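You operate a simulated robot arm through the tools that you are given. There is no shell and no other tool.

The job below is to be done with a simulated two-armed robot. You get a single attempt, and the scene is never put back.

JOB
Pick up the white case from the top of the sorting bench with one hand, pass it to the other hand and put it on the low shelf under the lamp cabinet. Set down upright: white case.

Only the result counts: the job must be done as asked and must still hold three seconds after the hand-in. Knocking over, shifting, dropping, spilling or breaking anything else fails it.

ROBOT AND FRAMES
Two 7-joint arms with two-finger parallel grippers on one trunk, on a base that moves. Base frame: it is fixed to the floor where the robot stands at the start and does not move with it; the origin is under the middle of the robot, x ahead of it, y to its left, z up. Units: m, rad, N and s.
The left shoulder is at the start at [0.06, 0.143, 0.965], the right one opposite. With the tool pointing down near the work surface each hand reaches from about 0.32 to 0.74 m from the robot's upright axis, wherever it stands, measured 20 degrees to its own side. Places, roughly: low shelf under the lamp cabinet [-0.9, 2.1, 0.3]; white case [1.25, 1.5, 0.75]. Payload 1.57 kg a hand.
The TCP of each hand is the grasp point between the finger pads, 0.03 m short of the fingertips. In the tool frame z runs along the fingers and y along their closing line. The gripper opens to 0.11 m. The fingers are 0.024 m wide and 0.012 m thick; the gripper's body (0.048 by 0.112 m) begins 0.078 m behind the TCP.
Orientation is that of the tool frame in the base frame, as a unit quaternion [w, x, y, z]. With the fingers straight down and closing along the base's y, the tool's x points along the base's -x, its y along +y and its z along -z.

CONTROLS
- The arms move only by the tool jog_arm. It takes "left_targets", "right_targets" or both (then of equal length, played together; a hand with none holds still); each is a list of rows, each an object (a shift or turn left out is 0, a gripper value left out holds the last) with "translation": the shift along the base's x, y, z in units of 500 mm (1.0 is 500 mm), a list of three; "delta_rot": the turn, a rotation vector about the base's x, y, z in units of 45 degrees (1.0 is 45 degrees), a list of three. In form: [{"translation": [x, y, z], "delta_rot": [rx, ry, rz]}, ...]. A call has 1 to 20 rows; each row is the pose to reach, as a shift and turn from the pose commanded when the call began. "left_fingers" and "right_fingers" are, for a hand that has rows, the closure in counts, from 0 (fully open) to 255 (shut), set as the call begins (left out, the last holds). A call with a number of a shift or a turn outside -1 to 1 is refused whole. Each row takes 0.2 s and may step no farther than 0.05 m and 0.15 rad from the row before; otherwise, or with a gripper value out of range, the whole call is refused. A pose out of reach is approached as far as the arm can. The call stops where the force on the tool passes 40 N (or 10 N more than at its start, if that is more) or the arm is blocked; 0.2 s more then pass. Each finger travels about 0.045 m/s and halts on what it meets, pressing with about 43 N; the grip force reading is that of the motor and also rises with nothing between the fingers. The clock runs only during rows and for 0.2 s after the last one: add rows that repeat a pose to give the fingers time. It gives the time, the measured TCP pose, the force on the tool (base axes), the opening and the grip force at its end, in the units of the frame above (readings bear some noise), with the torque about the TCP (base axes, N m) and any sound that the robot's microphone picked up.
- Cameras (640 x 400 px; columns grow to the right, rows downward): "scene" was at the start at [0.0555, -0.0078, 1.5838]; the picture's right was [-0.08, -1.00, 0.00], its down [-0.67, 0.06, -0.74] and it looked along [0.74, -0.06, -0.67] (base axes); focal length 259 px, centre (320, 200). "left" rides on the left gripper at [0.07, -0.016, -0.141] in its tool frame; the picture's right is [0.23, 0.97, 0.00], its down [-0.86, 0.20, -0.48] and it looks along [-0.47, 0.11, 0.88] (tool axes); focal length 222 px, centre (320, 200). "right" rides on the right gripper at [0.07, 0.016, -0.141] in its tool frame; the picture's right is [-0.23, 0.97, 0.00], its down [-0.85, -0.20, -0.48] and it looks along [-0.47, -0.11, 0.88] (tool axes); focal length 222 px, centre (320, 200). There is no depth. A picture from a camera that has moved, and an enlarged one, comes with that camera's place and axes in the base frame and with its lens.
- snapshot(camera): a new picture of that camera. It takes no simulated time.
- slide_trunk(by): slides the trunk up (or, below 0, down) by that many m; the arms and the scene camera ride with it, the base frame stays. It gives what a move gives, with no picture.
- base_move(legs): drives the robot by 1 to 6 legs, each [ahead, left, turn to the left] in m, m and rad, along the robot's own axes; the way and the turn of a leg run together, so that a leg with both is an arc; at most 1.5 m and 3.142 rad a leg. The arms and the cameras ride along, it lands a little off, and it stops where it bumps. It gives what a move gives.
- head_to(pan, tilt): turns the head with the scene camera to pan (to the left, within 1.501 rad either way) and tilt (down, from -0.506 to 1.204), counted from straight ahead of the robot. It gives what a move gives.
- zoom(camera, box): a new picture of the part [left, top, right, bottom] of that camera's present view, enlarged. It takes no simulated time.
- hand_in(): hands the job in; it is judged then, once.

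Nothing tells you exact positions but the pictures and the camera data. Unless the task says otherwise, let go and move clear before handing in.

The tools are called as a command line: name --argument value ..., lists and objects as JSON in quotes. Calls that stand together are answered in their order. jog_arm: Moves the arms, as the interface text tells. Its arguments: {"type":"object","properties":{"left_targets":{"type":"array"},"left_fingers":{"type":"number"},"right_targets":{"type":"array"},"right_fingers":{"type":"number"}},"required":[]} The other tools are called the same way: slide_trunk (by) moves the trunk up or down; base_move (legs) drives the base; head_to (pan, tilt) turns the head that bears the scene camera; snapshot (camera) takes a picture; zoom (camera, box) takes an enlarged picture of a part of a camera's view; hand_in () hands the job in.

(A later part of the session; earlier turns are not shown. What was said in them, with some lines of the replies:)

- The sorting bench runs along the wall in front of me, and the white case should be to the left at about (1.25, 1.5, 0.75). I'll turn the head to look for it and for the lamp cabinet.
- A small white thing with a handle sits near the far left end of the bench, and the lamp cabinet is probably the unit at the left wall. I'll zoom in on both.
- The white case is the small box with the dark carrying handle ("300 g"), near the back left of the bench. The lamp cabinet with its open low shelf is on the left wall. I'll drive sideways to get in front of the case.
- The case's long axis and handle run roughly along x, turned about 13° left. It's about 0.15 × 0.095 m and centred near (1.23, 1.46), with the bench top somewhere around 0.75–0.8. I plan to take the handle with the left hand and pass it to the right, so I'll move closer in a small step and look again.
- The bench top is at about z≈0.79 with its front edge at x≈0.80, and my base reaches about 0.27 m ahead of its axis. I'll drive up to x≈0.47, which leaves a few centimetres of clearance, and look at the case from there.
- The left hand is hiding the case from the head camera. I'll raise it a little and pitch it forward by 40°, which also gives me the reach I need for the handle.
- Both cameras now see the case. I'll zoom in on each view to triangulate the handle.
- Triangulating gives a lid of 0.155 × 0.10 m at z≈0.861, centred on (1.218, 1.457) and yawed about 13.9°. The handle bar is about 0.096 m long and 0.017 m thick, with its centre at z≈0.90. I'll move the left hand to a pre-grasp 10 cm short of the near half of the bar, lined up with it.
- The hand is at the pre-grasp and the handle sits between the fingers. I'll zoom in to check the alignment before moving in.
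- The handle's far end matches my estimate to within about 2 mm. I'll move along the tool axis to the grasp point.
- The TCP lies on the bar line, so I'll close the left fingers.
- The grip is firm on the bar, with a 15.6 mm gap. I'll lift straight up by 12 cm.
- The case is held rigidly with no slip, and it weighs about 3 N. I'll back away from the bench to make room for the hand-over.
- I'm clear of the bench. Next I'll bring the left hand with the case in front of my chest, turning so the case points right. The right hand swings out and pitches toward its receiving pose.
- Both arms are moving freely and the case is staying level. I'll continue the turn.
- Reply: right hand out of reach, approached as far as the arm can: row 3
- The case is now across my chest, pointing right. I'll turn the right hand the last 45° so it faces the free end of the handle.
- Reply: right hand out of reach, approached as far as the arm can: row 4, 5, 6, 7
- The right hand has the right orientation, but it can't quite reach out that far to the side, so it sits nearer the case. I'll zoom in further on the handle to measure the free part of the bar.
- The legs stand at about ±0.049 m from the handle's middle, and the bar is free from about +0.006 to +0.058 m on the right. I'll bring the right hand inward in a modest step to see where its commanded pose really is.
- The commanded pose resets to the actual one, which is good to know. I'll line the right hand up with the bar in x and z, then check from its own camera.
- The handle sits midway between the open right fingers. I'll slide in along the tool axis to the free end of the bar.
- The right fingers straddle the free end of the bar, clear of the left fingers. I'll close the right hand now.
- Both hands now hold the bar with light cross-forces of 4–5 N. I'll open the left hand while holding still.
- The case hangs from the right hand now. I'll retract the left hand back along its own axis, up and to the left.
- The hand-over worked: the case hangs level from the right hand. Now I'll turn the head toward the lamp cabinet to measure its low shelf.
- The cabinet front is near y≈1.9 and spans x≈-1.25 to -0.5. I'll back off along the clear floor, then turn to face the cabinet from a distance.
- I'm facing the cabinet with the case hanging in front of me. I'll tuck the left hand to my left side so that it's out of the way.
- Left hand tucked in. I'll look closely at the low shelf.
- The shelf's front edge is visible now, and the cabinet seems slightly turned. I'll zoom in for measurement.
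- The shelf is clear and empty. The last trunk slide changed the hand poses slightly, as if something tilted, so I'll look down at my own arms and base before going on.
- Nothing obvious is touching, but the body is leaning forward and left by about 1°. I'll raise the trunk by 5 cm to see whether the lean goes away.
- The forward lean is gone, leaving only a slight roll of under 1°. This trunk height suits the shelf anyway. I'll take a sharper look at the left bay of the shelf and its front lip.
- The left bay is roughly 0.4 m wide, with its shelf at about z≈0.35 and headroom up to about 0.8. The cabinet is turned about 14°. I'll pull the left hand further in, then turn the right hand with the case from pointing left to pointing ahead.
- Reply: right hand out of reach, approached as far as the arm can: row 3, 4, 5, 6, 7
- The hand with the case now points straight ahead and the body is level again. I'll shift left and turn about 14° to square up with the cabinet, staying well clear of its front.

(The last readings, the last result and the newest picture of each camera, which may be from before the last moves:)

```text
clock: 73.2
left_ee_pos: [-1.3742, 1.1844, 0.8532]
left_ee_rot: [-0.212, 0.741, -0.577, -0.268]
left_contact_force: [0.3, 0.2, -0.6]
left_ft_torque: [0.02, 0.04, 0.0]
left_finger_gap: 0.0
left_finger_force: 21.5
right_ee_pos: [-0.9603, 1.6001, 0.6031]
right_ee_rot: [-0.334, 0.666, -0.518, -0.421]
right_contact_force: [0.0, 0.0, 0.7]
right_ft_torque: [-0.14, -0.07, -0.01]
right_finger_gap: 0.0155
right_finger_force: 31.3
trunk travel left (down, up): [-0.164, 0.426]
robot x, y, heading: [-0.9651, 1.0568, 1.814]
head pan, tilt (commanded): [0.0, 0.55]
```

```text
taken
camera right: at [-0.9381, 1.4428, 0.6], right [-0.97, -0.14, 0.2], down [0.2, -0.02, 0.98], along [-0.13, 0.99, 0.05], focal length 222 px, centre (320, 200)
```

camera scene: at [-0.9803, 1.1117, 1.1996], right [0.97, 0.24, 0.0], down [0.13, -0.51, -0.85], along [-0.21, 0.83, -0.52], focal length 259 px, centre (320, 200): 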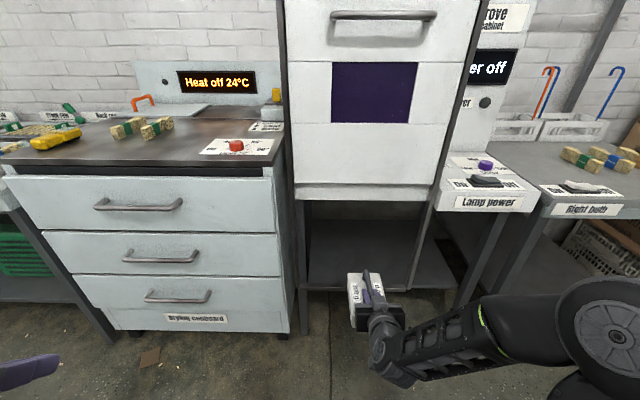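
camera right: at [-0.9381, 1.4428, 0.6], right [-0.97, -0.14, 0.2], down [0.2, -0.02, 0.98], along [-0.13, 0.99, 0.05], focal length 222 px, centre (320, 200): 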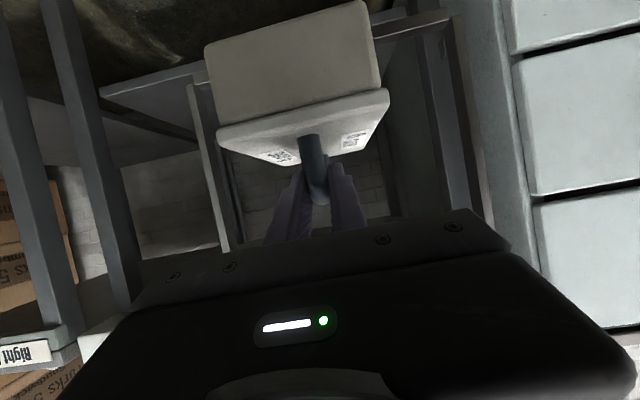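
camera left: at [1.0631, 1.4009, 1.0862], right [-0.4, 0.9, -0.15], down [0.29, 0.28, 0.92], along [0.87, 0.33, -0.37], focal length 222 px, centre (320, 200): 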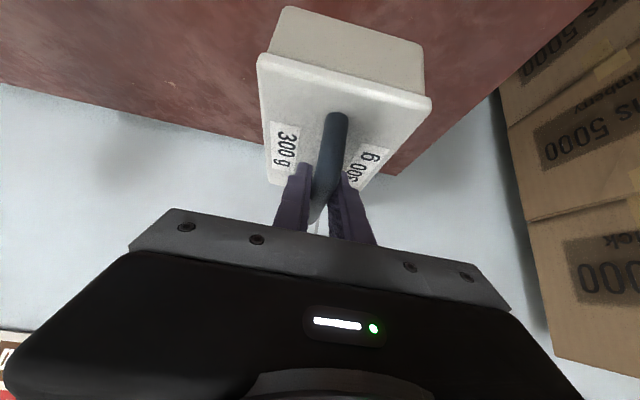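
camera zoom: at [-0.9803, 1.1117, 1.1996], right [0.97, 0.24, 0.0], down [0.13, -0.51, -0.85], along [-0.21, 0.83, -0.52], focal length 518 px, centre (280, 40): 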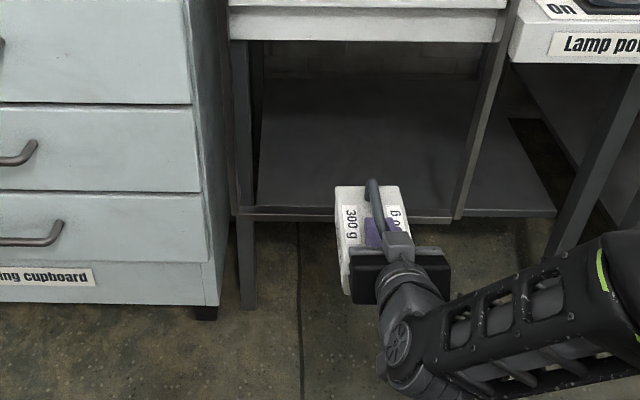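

I'm squared up with the cabinet. The right hand is 0.135 m right of my axis, nearly centred on the left bay, and the lip is about 0.76 m ahead of my axis. I'll drive 0.24 m straight ahead so the case starts entering above the shelf.

base_move --legs '[[0.14, 0.0, 0.0]]'

snapshot --camera "scene"

snapshot --camera "right"

```text
clock: 74.5
left_ee_pos: [-1.4076, 1.3183, 0.8527]
left_ee_rot: [-0.212, 0.742, -0.577, -0.268]
left_contact_force: [-0.9, 0.0, -0.4]
left_ft_torque: [0.04, 0.0, -0.04]
left_finger_gap: 0.0
left_finger_force: 21.4
right_ee_pos: [-0.9936, 1.7361, 0.6034]
right_ee_rot: [-0.335, 0.665, -0.519, -0.419]
right_contact_force: [0.4, 0.5, -0.5]
right_ft_torque: [-0.14, -0.04, 0.02]
right_finger_gap: 0.0156
right_finger_force: 31.3
trunk travel left (down, up): [-0.164, 0.426]
robot x, y, heading: [-1.0015, 1.1886, 1.818]
head pan, tilt (commanded): [0.0, 0.55]
```

```text
taken
camera scene: at [-1.0146, 1.2472, 1.1994], right [0.97, 0.24, 0.0], down [0.13, -0.51, -0.85], along [-0.21, 0.83, -0.52], focal length 259 px, centre (320, 200)
```

scene: 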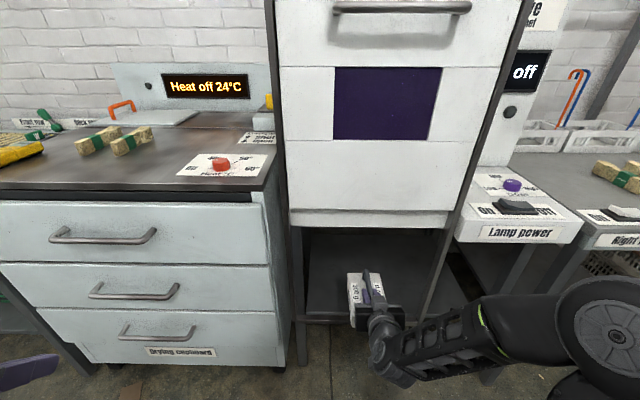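

```text
taken
camera right: at [-0.9721, 1.5782, 0.5998], right [-0.97, -0.14, 0.2], down [0.2, -0.02, 0.98], along [-0.13, 0.99, 0.05], focal length 222 px, centre (320, 200)
```

right: 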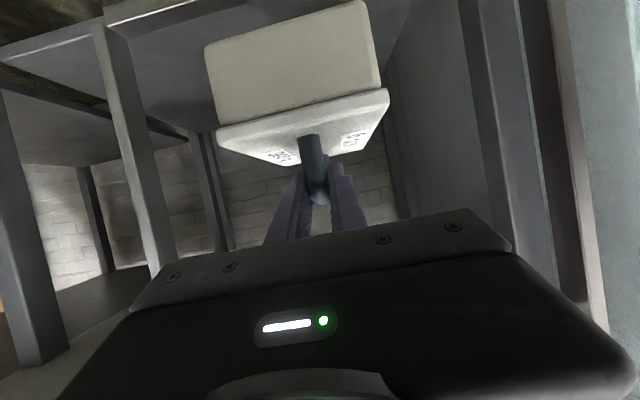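

The case is about to enter the left bay with clear space on all sides. I'll drive another 0.11 m ahead.

base_move --legs '[[0.11, 0.0, 0.0]]'

snapshot --camera "scene"

zoom --camera "scene" --box '[260, 200, 500, 350]'

snapshot --camera "right"

```text
clock: 75.7
left_ee_pos: [-1.4336, 1.4265, 0.8536]
left_ee_rot: [-0.212, 0.741, -0.577, -0.268]
left_contact_force: [-1.1, 0.5, -0.6]
left_ft_torque: [0.02, 0.01, 0.0]
left_finger_gap: 0.0
left_finger_force: 21.4
right_ee_pos: [-1.0213, 1.8438, 0.6046]
right_ee_rot: [-0.334, 0.666, -0.519, -0.419]
right_contact_force: [0.2, 0.2, -0.3]
right_ft_torque: [-0.1, -0.01, 0.03]
right_finger_gap: 0.0157
right_finger_force: 31.4
trunk travel left (down, up): [-0.164, 0.426]
robot x, y, heading: [-1.0271, 1.2971, 1.817]
head pan, tilt (commanded): [0.0, 0.55]
```

```text
taken
camera scene: at [-1.0415, 1.3544, 1.1994], right [0.97, 0.24, 0.0], down [0.13, -0.51, -0.85], along [-0.21, 0.83, -0.52], focal length 259 px, centre (320, 200)
```

scene: 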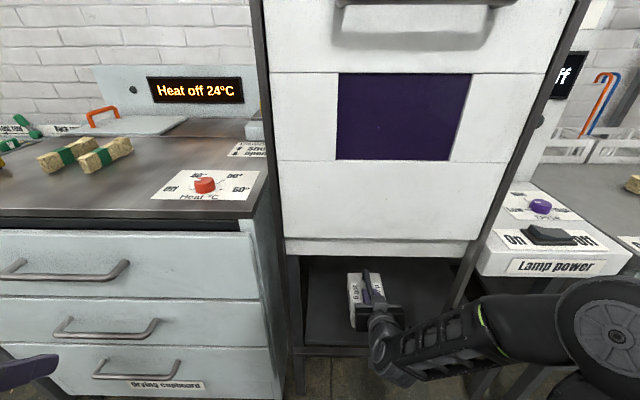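

```text
2.67 times, centred on (380, 275) of scene
camera zoom: at [-1.0415, 1.3544, 1.1994], right [0.97, 0.24, 0.0], down [0.13, -0.51, -0.85], along [-0.21, 0.83, -0.52], focal length 690 px, centre (160, 0)
```

zoom: 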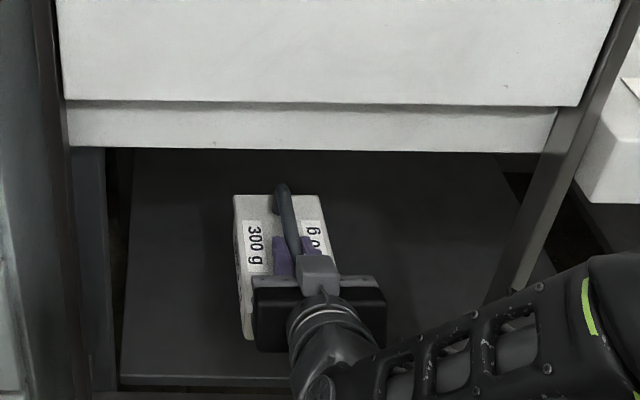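

```text
taken
camera right: at [-0.9991, 1.6852, 0.5997], right [-0.97, -0.14, 0.2], down [0.2, -0.02, 0.98], along [-0.13, 0.99, 0.05], focal length 222 px, centre (320, 200)
```

right: 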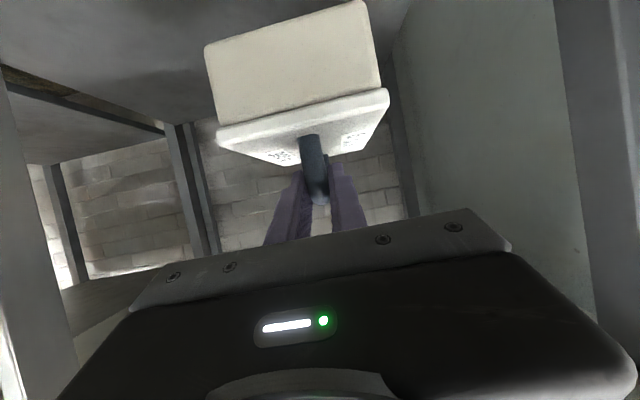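

The case is over the front of the shelf with clearance all round. I'll advance the hand 7 cm with the arm along the cabinet's depth direction and check.

jog_arm --right_targets '[{"translation": [-0.0112, 0.0453, 0]}, {"translation": [-0.0225, 0.0906, 0]}, {"translation": [-0.0337, 0.1359, 0]}, {"translation": [-0.0337, 0.1359, 0]}]'

snapshot --camera "scene"

snapshot --camera "right"

```text
clock: 76.7
left_ee_pos: [-1.4336, 1.4255, 0.8538]
left_ee_rot: [-0.213, 0.741, -0.578, -0.268]
left_contact_force: [0.0, -0.4, 0.3]
left_ft_torque: [0.01, -0.03, -0.01]
left_finger_gap: 0.0
left_finger_force: 21.2
right_ee_pos: [-1.0379, 1.9099, 0.6035]
right_ee_rot: [-0.334, 0.666, -0.519, -0.419]
right_contact_force: [-0.4, 0.2, -0.6]
right_ft_torque: [-0.16, -0.02, -0.03]
right_finger_gap: 0.0159
right_finger_force: 31.3
trunk travel left (down, up): [-0.164, 0.426]
robot x, y, heading: [-1.0222, 1.2962, 1.814]
head pan, tilt (commanded): [0.0, 0.55]
```

```text
taken
camera scene: at [-1.0412, 1.354, 1.1997], right [0.97, 0.24, 0.0], down [0.13, -0.51, -0.85], along [-0.21, 0.83, -0.52], focal length 259 px, centre (320, 200)
```

scene: 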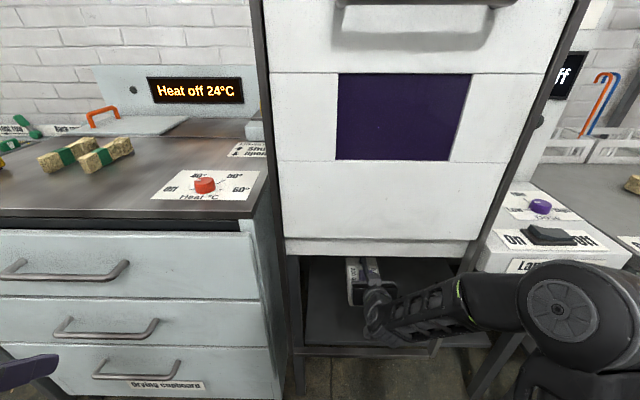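

```text
taken
camera right: at [-1.0161, 1.7533, 0.5998], right [-0.97, -0.14, 0.2], down [0.2, -0.02, 0.98], along [-0.13, 0.99, 0.05], focal length 222 px, centre (320, 200)
```

right: 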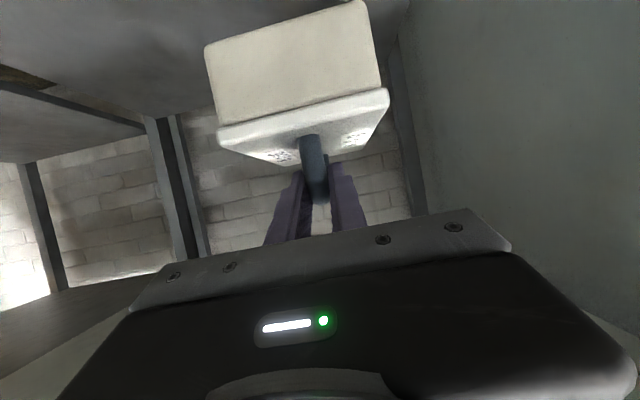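

That's going smoothly. I'll advance the final 7 cm while starting to lower by 5 cm.

jog_arm --right_targets '[{"translation": [-0.0112, 0.0453, -0.03]}, {"translation": [-0.0225, 0.0906, -0.06]}, {"translation": [-0.0337, 0.1359, -0.1]}, {"translation": [-0.0337, 0.1359, -0.1]}]'

head_to --pan 0.0 --tilt 0.75

snapshot --camera "scene"

zoom --camera "scene" --box '[260, 140, 500, 290]'

snapshot --camera "right"

```text
clock: 77.7
left_ee_pos: [-1.4345, 1.426, 0.8527]
left_ee_rot: [-0.212, 0.741, -0.578, -0.268]
left_contact_force: [0.6, 0.2, 0.4]
left_ft_torque: [-0.01, 0.04, -0.02]
left_finger_gap: 0.0
left_finger_force: 21.7
right_ee_pos: [-1.0553, 1.9781, 0.5522]
right_ee_rot: [-0.334, 0.666, -0.518, -0.419]
right_contact_force: [0.3, 0.4, -0.6]
right_ft_torque: [-0.13, -0.03, -0.01]
right_finger_gap: 0.0158
right_finger_force: 30.8
trunk travel left (down, up): [-0.164, 0.426]
robot x, y, heading: [-1.0273, 1.2951, 1.819]
head pan, tilt (commanded): [0.0, 0.55]
```

```text
clock: 78.5
left_ee_pos: [-1.434, 1.4255, 0.8539]
left_ee_rot: [-0.212, 0.741, -0.577, -0.269]
left_contact_force: [0.3, 0.0, -0.7]
left_ft_torque: [0.03, -0.01, -0.01]
left_finger_gap: 0.0
left_finger_force: 21.4
right_ee_pos: [-1.0547, 1.9787, 0.5532]
right_ee_rot: [-0.334, 0.666, -0.519, -0.419]
right_contact_force: [-0.7, -0.2, 0.1]
right_ft_torque: [-0.1, -0.01, 0.01]
right_finger_gap: 0.0156
right_finger_force: 31.3
trunk travel left (down, up): [-0.164, 0.426]
robot x, y, heading: [-1.0271, 1.2955, 1.819]
head pan, tilt (commanded): [0.0, 0.75]
```

```text
taken
camera scene: at [-1.0396, 1.3473, 1.1823], right [0.97, 0.24, 0.0], down [0.17, -0.66, -0.73], along [-0.18, 0.71, -0.68], focal length 259 px, centre (320, 200)
```

scene: 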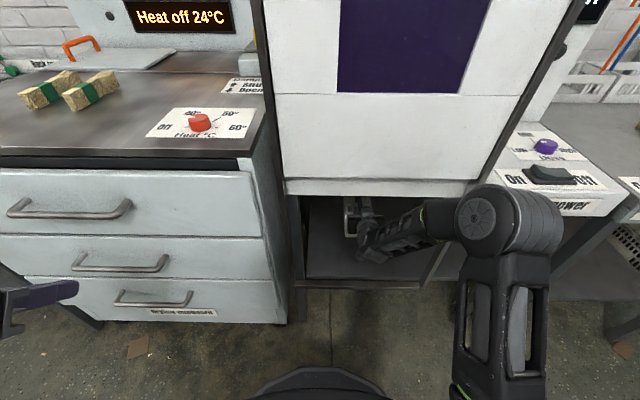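

```text
2.67 times, centred on (380, 215) of scene
camera zoom: at [-1.0396, 1.3473, 1.1823], right [0.97, 0.24, 0.0], down [0.17, -0.66, -0.73], along [-0.18, 0.71, -0.68], focal length 690 px, centre (160, 160)
```

zoom: 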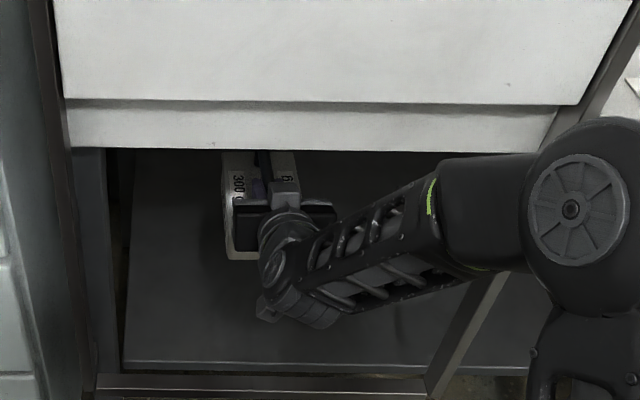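

```text
taken
camera right: at [-1.0327, 1.8211, 0.55], right [-0.97, -0.14, 0.2], down [0.2, -0.02, 0.98], along [-0.13, 0.99, 0.05], focal length 222 px, centre (320, 200)
```

right: 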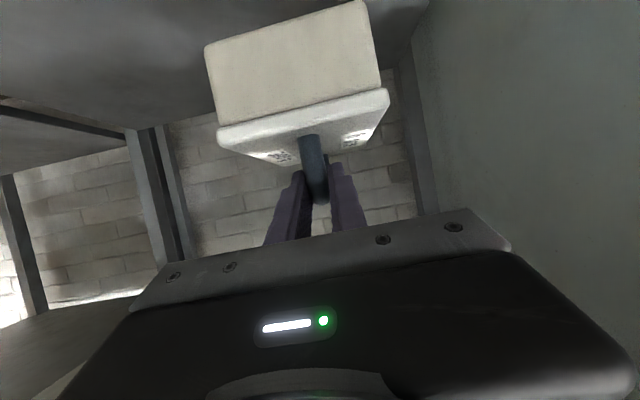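

The case is well inside the left bay and still level with the hand. My estimates of the shelf height scatter between 0.30 and 0.40, so I'll lower in small steps and watch the force.

jog_arm --right_targets '[{"translation": [0, 0, -0.03]}, {"translation": [0, 0, -0.06]}, {"translation": [0, 0, -0.06]}]'

jog_arm --right_targets '[{"translation": [0, 0, -0.01]}, {"translation": [0, 0, -0.02]}, {"translation": [0, 0, -0.03]}, {"translation": [0, 0, -0.03]}]'

zoom --camera "scene" --box '[260, 140, 500, 290]'

snapshot --camera "right"

```text
clock: 79.3
left_ee_pos: [-1.4326, 1.4256, 0.8527]
left_ee_rot: [-0.212, 0.741, -0.578, -0.268]
left_contact_force: [0.6, -0.5, -0.2]
left_ft_torque: [-0.02, -0.01, -0.02]
left_finger_gap: 0.0001
left_finger_force: 21.3
right_ee_pos: [-1.0563, 1.9791, 0.5225]
right_ee_rot: [-0.335, 0.665, -0.518, -0.42]
right_contact_force: [-0.9, 0.5, 0.0]
right_ft_torque: [-0.14, -0.05, -0.02]
right_finger_gap: 0.0158
right_finger_force: 31.3
trunk travel left (down, up): [-0.164, 0.426]
robot x, y, heading: [-1.0274, 1.2975, 1.812]
head pan, tilt (commanded): [0.0, 0.75]
```

```text
clock: 80.3
left_ee_pos: [-1.4346, 1.4247, 0.8535]
left_ee_rot: [-0.212, 0.741, -0.577, -0.268]
left_contact_force: [-0.7, 0.1, -0.4]
left_ft_torque: [0.01, -0.02, 0.01]
left_finger_gap: 0.0
left_finger_force: 21.1
right_ee_pos: [-1.055, 1.9784, 0.509]
right_ee_rot: [-0.335, 0.666, -0.518, -0.42]
right_contact_force: [-0.4, -0.3, 0.2]
right_ft_torque: [-0.13, 0.0, -0.02]
right_finger_gap: 0.0158
right_finger_force: 30.8
trunk travel left (down, up): [-0.164, 0.426]
robot x, y, heading: [-1.0211, 1.2967, 1.816]
head pan, tilt (commanded): [0.0, 0.75]
```

```text
2.67 times, centred on (380, 215) of scene
camera zoom: at [-1.0396, 1.3474, 1.1822], right [0.97, 0.24, 0.0], down [0.17, -0.66, -0.73], along [-0.18, 0.71, -0.68], focal length 690 px, centre (160, 160)
```

zoom: 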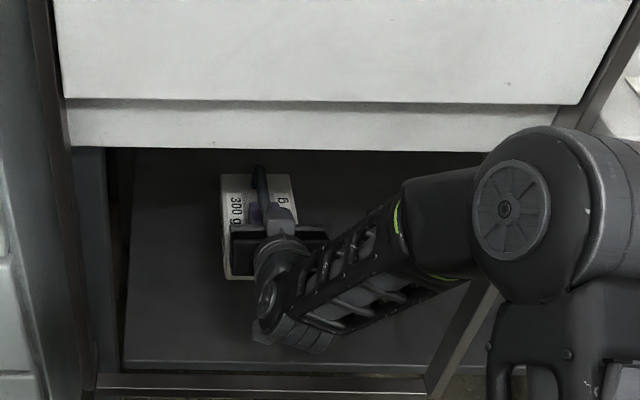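

```text
taken
camera right: at [-1.0327, 1.821, 0.5049], right [-0.97, -0.14, 0.2], down [0.2, -0.02, 0.98], along [-0.13, 0.99, 0.05], focal length 222 px, centre (320, 200)
```

right: 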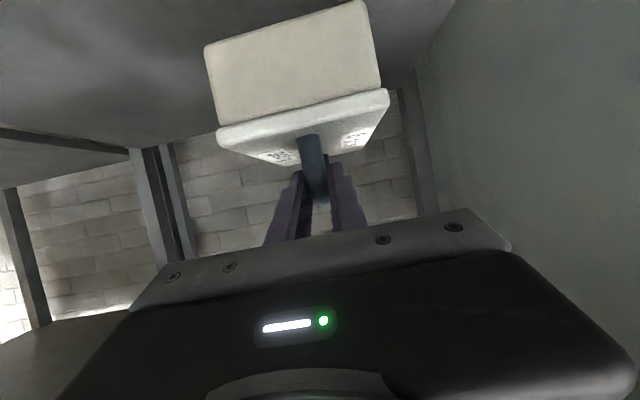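

From two heights of the hand camera I get a shelf height of about 0.35, so contact should come near TCP z≈0.45. I'll lower to 0.478, then go on in 1 cm steps.

jog_arm --right_targets '[{"translation": [0, 0, -0.02]}, {"translation": [0, 0, -0.04]}, {"translation": [0, 0, -0.06]}, {"translation": [0, 0, -0.06]}]'

jog_arm --right_targets '[{"translation": [0, 0, -0.007]}, {"translation": [0, 0, -0.014]}, {"translation": [0, 0, -0.02]}, {"translation": [0, 0, -0.02]}]'

zoom --camera "scene" --box '[280, 180, 440, 290]'

snapshot --camera "right"

```text
clock: 81.3
left_ee_pos: [-1.4344, 1.4253, 0.8535]
left_ee_rot: [-0.213, 0.741, -0.578, -0.267]
left_contact_force: [-1.0, -0.1, 0.6]
left_ft_torque: [-0.01, 0.02, -0.01]
left_finger_gap: 0.0002
left_finger_force: 21.1
right_ee_pos: [-1.0539, 1.9777, 0.478]
right_ee_rot: [-0.334, 0.666, -0.518, -0.42]
right_contact_force: [0.5, 0.5, 0.6]
right_ft_torque: [-0.15, -0.02, 0.0]
right_finger_gap: 0.0158
right_finger_force: 30.8
trunk travel left (down, up): [-0.164, 0.426]
robot x, y, heading: [-1.0262, 1.2979, 1.818]
head pan, tilt (commanded): [0.0, 0.75]
```

```text
clock: 82.3
left_ee_pos: [-1.4344, 1.4251, 0.8523]
left_ee_rot: [-0.213, 0.741, -0.578, -0.268]
left_contact_force: [-1.3, -0.7, 0.1]
left_ft_torque: [0.0, 0.01, 0.0]
left_finger_gap: 0.0
left_finger_force: 20.5
right_ee_pos: [-1.0559, 1.9772, 0.4686]
right_ee_rot: [-0.335, 0.666, -0.518, -0.42]
right_contact_force: [-1.2, -0.7, 0.1]
right_ft_torque: [-0.11, -0.03, 0.01]
right_finger_gap: 0.0161
right_finger_force: 31.3
trunk travel left (down, up): [-0.164, 0.426]
robot x, y, heading: [-1.0258, 1.2952, 1.816]
head pan, tilt (commanded): [0.0, 0.75]
```

```text
3.64 times, centred on (360, 235) of scene
camera zoom: at [-1.0396, 1.3473, 1.1822], right [0.97, 0.24, 0.0], down [0.17, -0.66, -0.73], along [-0.18, 0.71, -0.68], focal length 941 px, centre (174, 73)
```

zoom: 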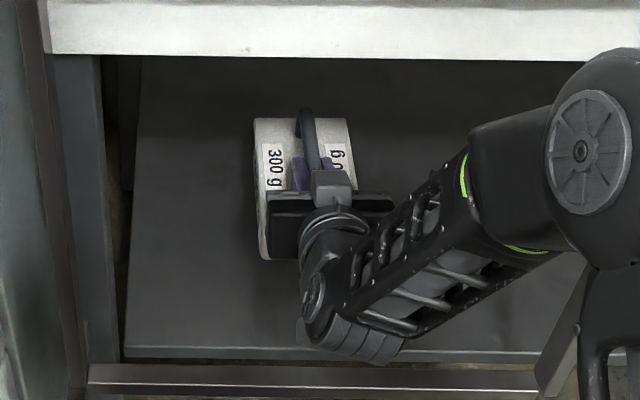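

```text
taken
camera right: at [-1.0329, 1.8207, 0.4649], right [-0.97, -0.14, 0.2], down [0.2, -0.02, 0.98], along [-0.13, 0.99, 0.05], focal length 222 px, centre (320, 200)
```

right: 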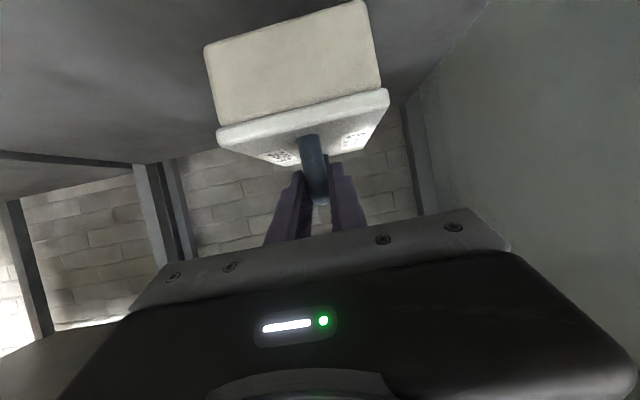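

There's still no contact, as expected. I'll continue with small steps.

jog_arm --right_targets '[{"translation": [0, 0, -0.007]}, {"translation": [0, 0, -0.014]}, {"translation": [0, 0, -0.02]}, {"translation": [0, 0, -0.02]}]'

jog_arm --right_targets '[{"translation": [0, 0, -0.005]}, {"translation": [0, 0, -0.01]}, {"translation": [0, 0, -0.01]}]'

jog_arm --right_targets '[{"translation": [0, 0, -0.005]}, {"translation": [0, 0, -0.01]}, {"translation": [0, 0, -0.01]}]'

```text
clock: 83.3
left_ee_pos: [-1.4347, 1.4244, 0.8531]
left_ee_rot: [-0.212, 0.742, -0.577, -0.268]
left_contact_force: [0.1, -0.4, -0.1]
left_ft_torque: [0.0, 0.02, -0.02]
left_finger_gap: 0.0
left_finger_force: 21.2
right_ee_pos: [-1.0529, 1.9776, 0.4575]
right_ee_rot: [-0.334, 0.666, -0.519, -0.419]
right_contact_force: [0.2, -0.6, -0.4]
right_ft_torque: [-0.14, -0.03, 0.03]
right_finger_gap: 0.0156
right_finger_force: 31.1
trunk travel left (down, up): [-0.164, 0.426]
robot x, y, heading: [-1.026, 1.2999, 1.819]
head pan, tilt (commanded): [0.0, 0.75]
```

```text
clock: 84.1
left_ee_pos: [-1.4348, 1.4247, 0.8539]
left_ee_rot: [-0.213, 0.741, -0.578, -0.268]
left_contact_force: [0.3, 0.8, -0.4]
left_ft_torque: [0.02, -0.01, 0.03]
left_finger_gap: 0.0
left_finger_force: 21.3
right_ee_pos: [-1.0551, 1.9767, 0.454]
right_ee_rot: [-0.335, 0.665, -0.519, -0.419]
right_contact_force: [-0.6, -0.5, -0.7]
right_ft_torque: [-0.16, -0.03, -0.02]
right_finger_gap: 0.0157
right_finger_force: 30.7
trunk travel left (down, up): [-0.164, 0.426]
robot x, y, heading: [-1.0251, 1.2915, 1.82]
head pan, tilt (commanded): [0.0, 0.75]
```

```text
clock: 84.9
left_ee_pos: [-1.4342, 1.425, 0.8529]
left_ee_rot: [-0.213, 0.741, -0.578, -0.267]
left_contact_force: [1.1, -0.6, -0.6]
left_ft_torque: [0.01, 0.01, 0.01]
left_finger_gap: 0.0
left_finger_force: 21.3
right_ee_pos: [-1.0547, 1.9785, 0.4473]
right_ee_rot: [-0.334, 0.666, -0.518, -0.42]
right_contact_force: [0.0, 0.2, 0.0]
right_ft_torque: [-0.13, -0.04, -0.03]
right_finger_gap: 0.0157
right_finger_force: 30.9
trunk travel left (down, up): [-0.164, 0.426]
robot x, y, heading: [-1.025, 1.2958, 1.818]
head pan, tilt (commanded): [0.0, 0.75]
```

jog_arm --right_targets '[{"translation": [0, 0, -0.006]}, {"translation": [0, 0, -0.012]}, {"translation": [0, 0, -0.012]}]'

jog_arm --right_targets '[{"translation": [0, 0, -0.006]}, {"translation": [0, 0, -0.012]}, {"translation": [0, 0, -0.012]}]'

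snapshot --camera "right"

zoom --camera "scene" --box '[280, 180, 440, 290]'

```text
clock: 85.7
left_ee_pos: [-1.4334, 1.4247, 0.8538]
left_ee_rot: [-0.213, 0.741, -0.577, -0.268]
left_contact_force: [0.6, 0.0, 0.3]
left_ft_torque: [0.03, -0.01, -0.01]
left_finger_gap: 0.0
left_finger_force: 21.7
right_ee_pos: [-1.0537, 1.9784, 0.4429]
right_ee_rot: [-0.334, 0.666, -0.518, -0.42]
right_contact_force: [0.4, -0.2, -0.2]
right_ft_torque: [-0.08, -0.01, -0.02]
right_finger_gap: 0.0157
right_finger_force: 31.7
trunk travel left (down, up): [-0.164, 0.426]
robot x, y, heading: [-1.0256, 1.2946, 1.817]
head pan, tilt (commanded): [0.0, 0.75]
```

```text
clock: 86.5
left_ee_pos: [-1.4341, 1.4256, 0.8534]
left_ee_rot: [-0.212, 0.741, -0.578, -0.268]
left_contact_force: [0.2, 0.4, -0.2]
left_ft_torque: [0.02, -0.02, 0.0]
left_finger_gap: 0.0
left_finger_force: 21.6
right_ee_pos: [-1.0545, 1.9778, 0.4377]
right_ee_rot: [-0.336, 0.665, -0.519, -0.42]
right_contact_force: [0.2, 0.0, -0.4]
right_ft_torque: [-0.13, -0.07, -0.01]
right_finger_gap: 0.0156
right_finger_force: 31.4
trunk travel left (down, up): [-0.164, 0.426]
robot x, y, heading: [-1.0243, 1.2957, 1.816]
head pan, tilt (commanded): [0.0, 0.75]
```

```text
taken
camera right: at [-1.0324, 1.8212, 0.4333], right [-0.97, -0.14, 0.2], down [0.2, -0.02, 0.98], along [-0.13, 0.99, 0.05], focal length 222 px, centre (320, 200)
```

right: 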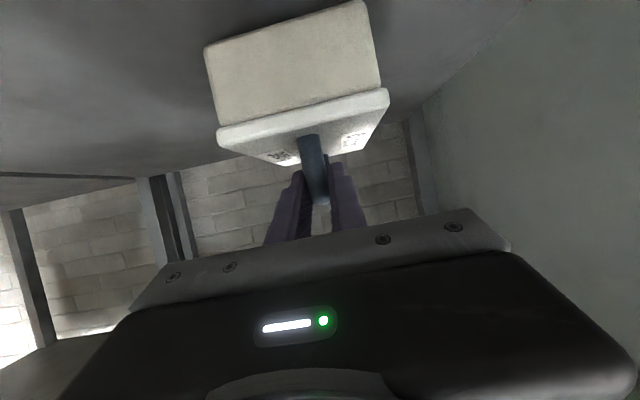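

```text
3.64 times, centred on (360, 235) of scene
camera zoom: at [-1.0396, 1.3473, 1.1822], right [0.97, 0.24, 0.0], down [0.17, -0.66, -0.73], along [-0.18, 0.71, -0.68], focal length 941 px, centre (174, 73)
```

zoom: 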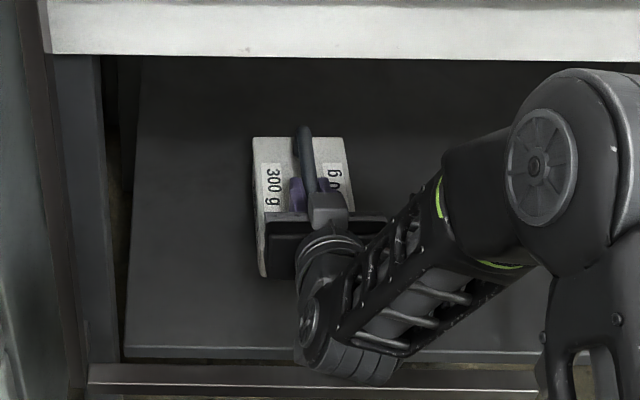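

No contact yet (case bottom ≈0.334). I'll keep going in small steps.

jog_arm --right_targets '[{"translation": [0, 0, -0.006]}, {"translation": [0, 0, -0.012]}, {"translation": [0, 0, -0.012]}]'

jog_arm --right_targets '[{"translation": [0, 0, -0.006]}, {"translation": [0, 0, -0.012]}, {"translation": [0, 0, -0.012]}]'

jog_arm --right_targets '[{"translation": [0, 0, -0.006]}, {"translation": [0, 0, -0.012]}, {"translation": [0, 0, -0.012]}]'

zoom --camera "right" --box '[100, 0, 420, 240]'

```text
clock: 87.3
left_ee_pos: [-1.4333, 1.4257, 0.8531]
left_ee_rot: [-0.213, 0.741, -0.577, -0.268]
left_contact_force: [-0.2, -0.2, 0.0]
left_ft_torque: [0.03, -0.04, 0.05]
left_finger_gap: 0.0002
left_finger_force: 21.3
right_ee_pos: [-1.0532, 1.9774, 0.4295]
right_ee_rot: [-0.335, 0.665, -0.519, -0.419]
right_contact_force: [-0.4, -0.3, -0.8]
right_ft_torque: [-0.16, -0.04, 0.01]
right_finger_gap: 0.0156
right_finger_force: 31.2
trunk travel left (down, up): [-0.164, 0.426]
robot x, y, heading: [-1.0305, 1.2981, 1.814]
head pan, tilt (commanded): [0.0, 0.75]
```

```text
clock: 88.1
left_ee_pos: [-1.4342, 1.4258, 0.8529]
left_ee_rot: [-0.213, 0.741, -0.578, -0.267]
left_contact_force: [-0.1, 0.2, -0.2]
left_ft_torque: [0.0, 0.03, 0.01]
left_finger_gap: 0.0
left_finger_force: 21.5
right_ee_pos: [-1.053, 1.9776, 0.4256]
right_ee_rot: [-0.335, 0.665, -0.518, -0.42]
right_contact_force: [1.0, -0.2, 0.8]
right_ft_torque: [0.08, 0.14, -0.03]
right_finger_gap: 0.0158
right_finger_force: 31.2
trunk travel left (down, up): [-0.164, 0.426]
robot x, y, heading: [-1.0239, 1.2947, 1.818]
head pan, tilt (commanded): [0.0, 0.75]
```

```text
clock: 88.9
left_ee_pos: [-1.434, 1.425, 0.8544]
left_ee_rot: [-0.212, 0.742, -0.577, -0.269]
left_contact_force: [-0.4, -0.2, 0.2]
left_ft_torque: [-0.03, 0.0, -0.01]
left_finger_gap: 0.0
left_finger_force: 21.0
right_ee_pos: [-1.0545, 1.9802, 0.4242]
right_ee_rot: [-0.337, 0.663, -0.516, -0.424]
right_contact_force: [4.5, -4.8, 32.5]
right_ft_torque: [0.12, 0.04, 0.02]
right_finger_gap: 0.0158
right_finger_force: 31.7
trunk travel left (down, up): [-0.164, 0.426]
robot x, y, heading: [-1.0266, 1.2975, 1.819]
head pan, tilt (commanded): [0.0, 0.75]
```

```text
1.67 times, centred on (260, 120) of right
camera zoom: at [-1.0327, 1.8228, 0.4184], right [-0.97, -0.14, 0.2], down [0.2, -0.04, 0.98], along [-0.13, 0.99, 0.06], focal length 370 px, centre (420, 333)
```

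zoom: 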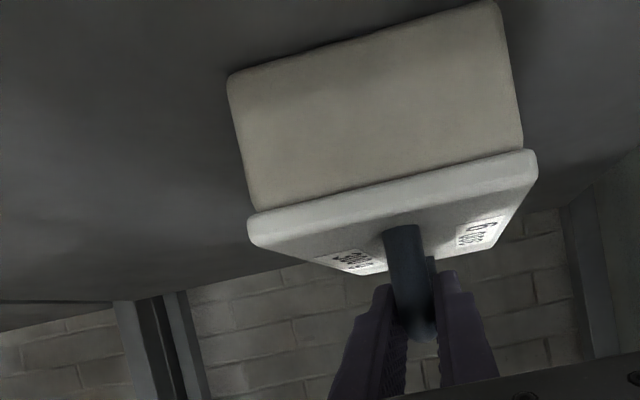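

Contact: the case rests on the shelf (32 N) at TCP z≈0.424. I'll back off about 4 mm to relieve the pressing force before letting go.

jog_arm --right_targets '[{"translation": [0, 0, 0.004]}, {"translation": [0, 0, 0.008]}, {"translation": [0, 0, 0.008]}]'

snapshot --camera "right"

zoom --camera "scene" --box '[280, 180, 440, 290]'

```text
clock: 89.7
left_ee_pos: [-1.4346, 1.4239, 0.8538]
left_ee_rot: [-0.213, 0.741, -0.577, -0.269]
left_contact_force: [-0.3, -0.1, -0.3]
left_ft_torque: [0.02, 0.0, 0.0]
left_finger_gap: 0.0002
left_finger_force: 21.4
right_ee_pos: [-1.0542, 1.9784, 0.4247]
right_ee_rot: [-0.336, 0.665, -0.518, -0.42]
right_contact_force: [-0.6, 6.6, 14.0]
right_ft_torque: [0.89, 0.33, -0.06]
right_finger_gap: 0.0155
right_finger_force: 32.1
trunk travel left (down, up): [-0.164, 0.426]
robot x, y, heading: [-1.0236, 1.3006, 1.819]
head pan, tilt (commanded): [0.0, 0.75]
```

```text
taken
camera right: at [-1.0325, 1.8211, 0.4195], right [-0.97, -0.14, 0.2], down [0.2, -0.03, 0.98], along [-0.13, 0.99, 0.05], focal length 222 px, centre (320, 200)
```

right: 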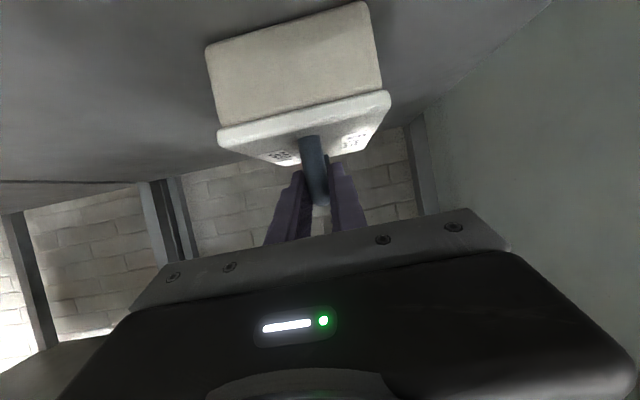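

```text
3.64 times, centred on (360, 235) of scene
camera zoom: at [-1.0392, 1.346, 1.1822], right [0.97, 0.24, 0.0], down [0.17, -0.66, -0.73], along [-0.18, 0.71, -0.68], focal length 941 px, centre (174, 73)
```

zoom: 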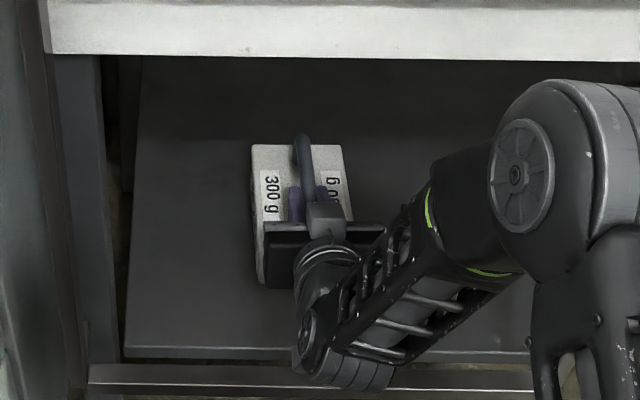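

It's still pressing about 14 N at the front bottom edge, so I'll raise another 1.5 mm and then open the fingers.

jog_arm --right_targets '[{"translation": [0, 0, 0.003]}, {"translation": [0, 0, 0.003]}]'

```text
clock: 90.3
left_ee_pos: [-1.434, 1.4241, 0.8527]
left_ee_rot: [-0.213, 0.741, -0.577, -0.269]
left_contact_force: [-0.8, -0.5, 0.4]
left_ft_torque: [0.03, 0.02, 0.01]
left_finger_gap: 0.0
left_finger_force: 21.3
right_ee_pos: [-1.0536, 1.9752, 0.4228]
right_ee_rot: [-0.334, 0.666, -0.519, -0.419]
right_contact_force: [0.4, 2.9, 6.5]
right_ft_torque: [0.73, 0.31, -0.08]
right_finger_gap: 0.0161
right_finger_force: 31.5
trunk travel left (down, up): [-0.164, 0.426]
robot x, y, heading: [-1.0275, 1.2972, 1.816]
head pan, tilt (commanded): [0.0, 0.75]
```

Light contact now, so I'll open the right fingers to let the case settle.

jog_arm --right_targets '[{"translation": [0, 0, 0]}, {"translation": [0, 0, 0]}, {"translation": [0, 0, 0]}, {"translation": [0, 0, 0]}, {"translation": [0, 0, 0]}, {"translation": [0, 0, 0]}, {"translation": [0, 0, 0]}, {"translation": [0, 0, 0]}]' --right_fingers 0

snapshot --camera "right"

zoom --camera "scene" --box '[280, 180, 440, 290]'

```text
clock: 92.1
left_ee_pos: [-1.4326, 1.425, 0.8532]
left_ee_rot: [-0.212, 0.741, -0.577, -0.269]
left_contact_force: [1.0, -0.2, 0.1]
left_ft_torque: [0.03, -0.03, 0.03]
left_finger_gap: 0.0002
left_finger_force: 21.7
right_ee_pos: [-1.0544, 1.9772, 0.4254]
right_ee_rot: [-0.335, 0.665, -0.518, -0.421]
right_contact_force: [0.6, -0.4, 0.7]
right_ft_torque: [0.01, 0.02, -0.03]
right_finger_gap: 0.1102
right_finger_force: 0.1
trunk travel left (down, up): [-0.164, 0.426]
robot x, y, heading: [-1.0265, 1.2957, 1.815]
head pan, tilt (commanded): [0.0, 0.75]
```

```text
taken
camera right: at [-1.0326, 1.8209, 0.4207], right [-0.97, -0.14, 0.2], down [0.2, -0.02, 0.98], along [-0.13, 0.99, 0.05], focal length 222 px, centre (320, 200)
```

right: 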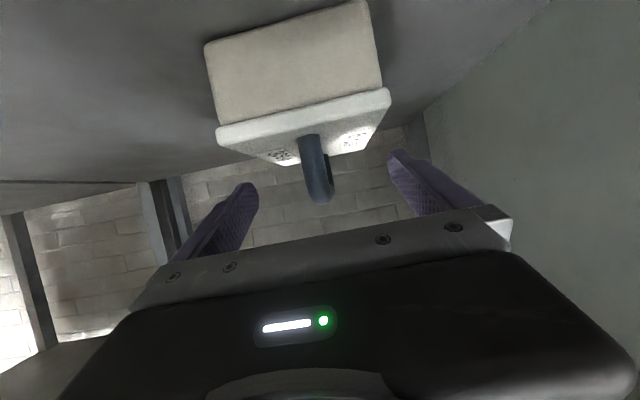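

```text
3.64 times, centred on (360, 235) of scene
camera zoom: at [-1.0394, 1.3464, 1.1822], right [0.97, 0.24, 0.0], down [0.17, -0.66, -0.73], along [-0.18, 0.71, -0.68], focal length 941 px, centre (174, 73)
```

zoom: 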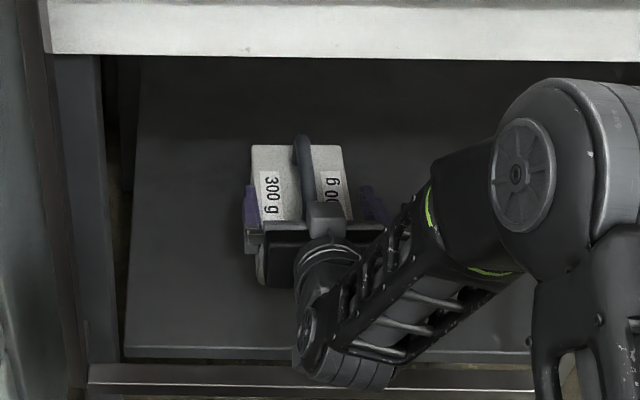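

The case stands upright on the shelf and the fingers are clear of the handle. I'll withdraw the right hand back along its own axis.

jog_arm --right_targets '[{"translation": [0.0131, -0.0528, 0.0254]}, {"translation": [0.0262, -0.1056, 0.0508]}, {"translation": [0.0393, -0.1583, 0.0762]}, {"translation": [0.0524, -0.2111, 0.1017]}, {"translation": [0.0644, -0.2597, 0.1117]}, {"translation": [0.0644, -0.2597, 0.1117]}]'

snapshot --camera "right"

snapshot --camera "scene"

```text
clock: 93.5
left_ee_pos: [-1.4336, 1.4252, 0.8531]
left_ee_rot: [-0.213, 0.742, -0.577, -0.268]
left_contact_force: [0.0, 0.5, -0.3]
left_ft_torque: [0.03, -0.01, 0.04]
left_finger_gap: 0.0
left_finger_force: 21.6
right_ee_pos: [-1.0229, 1.8482, 0.4804]
right_ee_rot: [-0.335, 0.665, -0.518, -0.421]
right_contact_force: [0.4, -0.5, -0.6]
right_ft_torque: [0.0, -0.02, -0.02]
right_finger_gap: 0.1101
right_finger_force: 0.2
trunk travel left (down, up): [-0.164, 0.426]
robot x, y, heading: [-1.025, 1.2952, 1.819]
head pan, tilt (commanded): [0.0, 0.75]
```

```text
taken
camera right: at [-1.001, 1.6911, 0.4769], right [-0.97, -0.14, 0.2], down [0.2, -0.02, 0.98], along [-0.13, 0.99, 0.05], focal length 222 px, centre (320, 200)
```

right: 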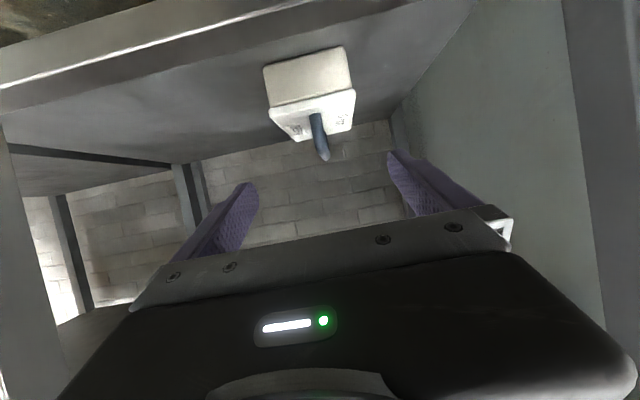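

```text
taken
camera scene: at [-1.0394, 1.3466, 1.1823], right [0.97, 0.24, 0.0], down [0.17, -0.66, -0.73], along [-0.18, 0.71, -0.68], focal length 259 px, centre (320, 200)
```

scene: 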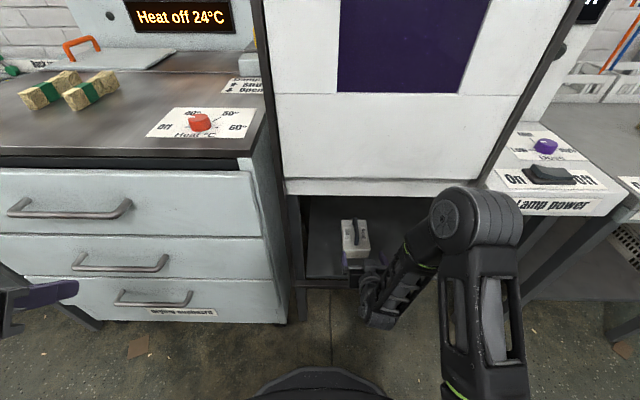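

The case stands upright and fully on the shelf, behind the lip. I'll drive straight back to move clear and take a final look.

base_move --legs '[[-0.3, 0.0, 0.0]]'

head_to --pan 0.0 --tilt 0.5

snapshot --camera "scene"

zoom --camera "scene" --box '[260, 180, 500, 330]'

snapshot --camera "right"

```text
clock: 95.5
left_ee_pos: [-1.3605, 1.1338, 0.8533]
left_ee_rot: [-0.212, 0.742, -0.577, -0.269]
left_contact_force: [0.0, 0.6, -1.0]
left_ft_torque: [0.0, 0.02, -0.02]
left_finger_gap: 0.0001
left_finger_force: 21.4
right_ee_pos: [-0.9493, 1.5559, 0.4783]
right_ee_rot: [-0.335, 0.666, -0.519, -0.419]
right_contact_force: [0.3, 0.8, -0.3]
right_ft_torque: [0.02, 0.0, 0.05]
right_finger_gap: 0.11
right_finger_force: 0.0
trunk travel left (down, up): [-0.164, 0.426]
robot x, y, heading: [-0.9551, 1.0039, 1.82]
head pan, tilt (commanded): [0.0, 0.75]
```

```text
clock: 96.3
left_ee_pos: [-1.3595, 1.1348, 0.8528]
left_ee_rot: [-0.212, 0.741, -0.578, -0.268]
left_contact_force: [-0.3, 0.6, -0.6]
left_ft_torque: [-0.02, -0.02, -0.01]
left_finger_gap: 0.0
left_finger_force: 21.4
right_ee_pos: [-0.949, 1.5571, 0.4802]
right_ee_rot: [-0.334, 0.666, -0.519, -0.419]
right_contact_force: [0.2, 0.5, -0.1]
right_ft_torque: [-0.03, 0.0, -0.01]
right_finger_gap: 0.1099
right_finger_force: 0.1
trunk travel left (down, up): [-0.164, 0.426]
robot x, y, heading: [-0.9527, 1.0044, 1.815]
head pan, tilt (commanded): [0.0, 0.499]
```

```text
taken
camera scene: at [-0.9679, 1.0631, 1.2041], right [0.97, 0.24, 0.0], down [0.12, -0.46, -0.88], along [-0.21, 0.85, -0.48], focal length 259 px, centre (320, 200)
```

scene: 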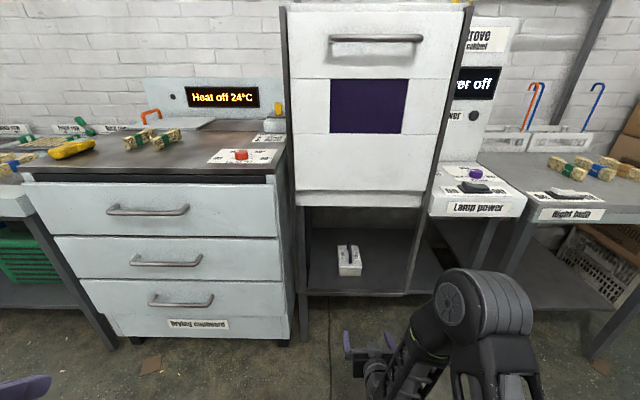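

```text
2.67 times, centred on (380, 255) of scene
camera zoom: at [-0.9679, 1.0631, 1.2041], right [0.97, 0.24, 0.0], down [0.12, -0.46, -0.88], along [-0.21, 0.85, -0.48], focal length 690 px, centre (160, 53)
```

zoom: 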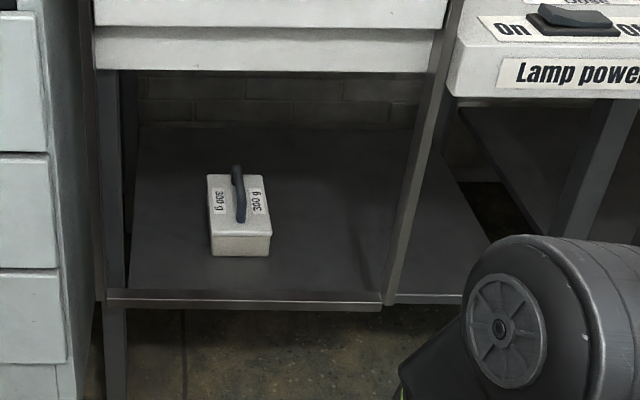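

```text
taken
camera right: at [-0.9273, 1.3995, 0.4764], right [-0.97, -0.14, 0.2], down [0.2, -0.02, 0.98], along [-0.13, 0.99, 0.05], focal length 222 px, centre (320, 200)
```

right: 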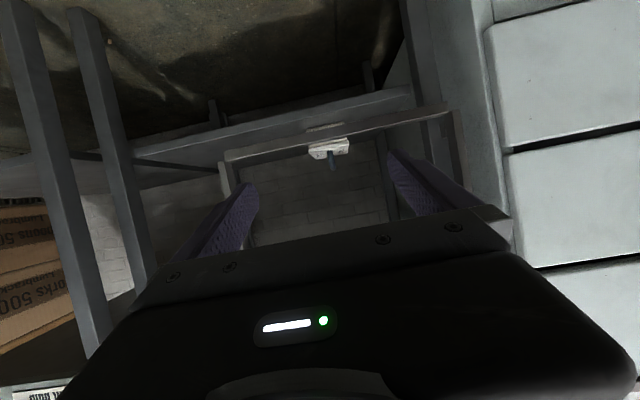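

The white case stands upright on the low shelf under the lamp cabinet. Both hands are empty and clear, and nothing else looks disturbed, so I'm handing in.

hand_in

```text
The job is handed in.
```

The white case is upright on the low shelf under the lamp cabinet, in the left bay and fully behind the front lip. The left hand picked it up from the sorting bench by its handle. The right hand took it over in mid-air and set it on the shelf.

I let go, moved both hands clear and backed the robot away before handing in. The last pictures showed the case standing on its own, and I saw nothing else around the cabinet moved or knocked over. I haven't seen the judging result.
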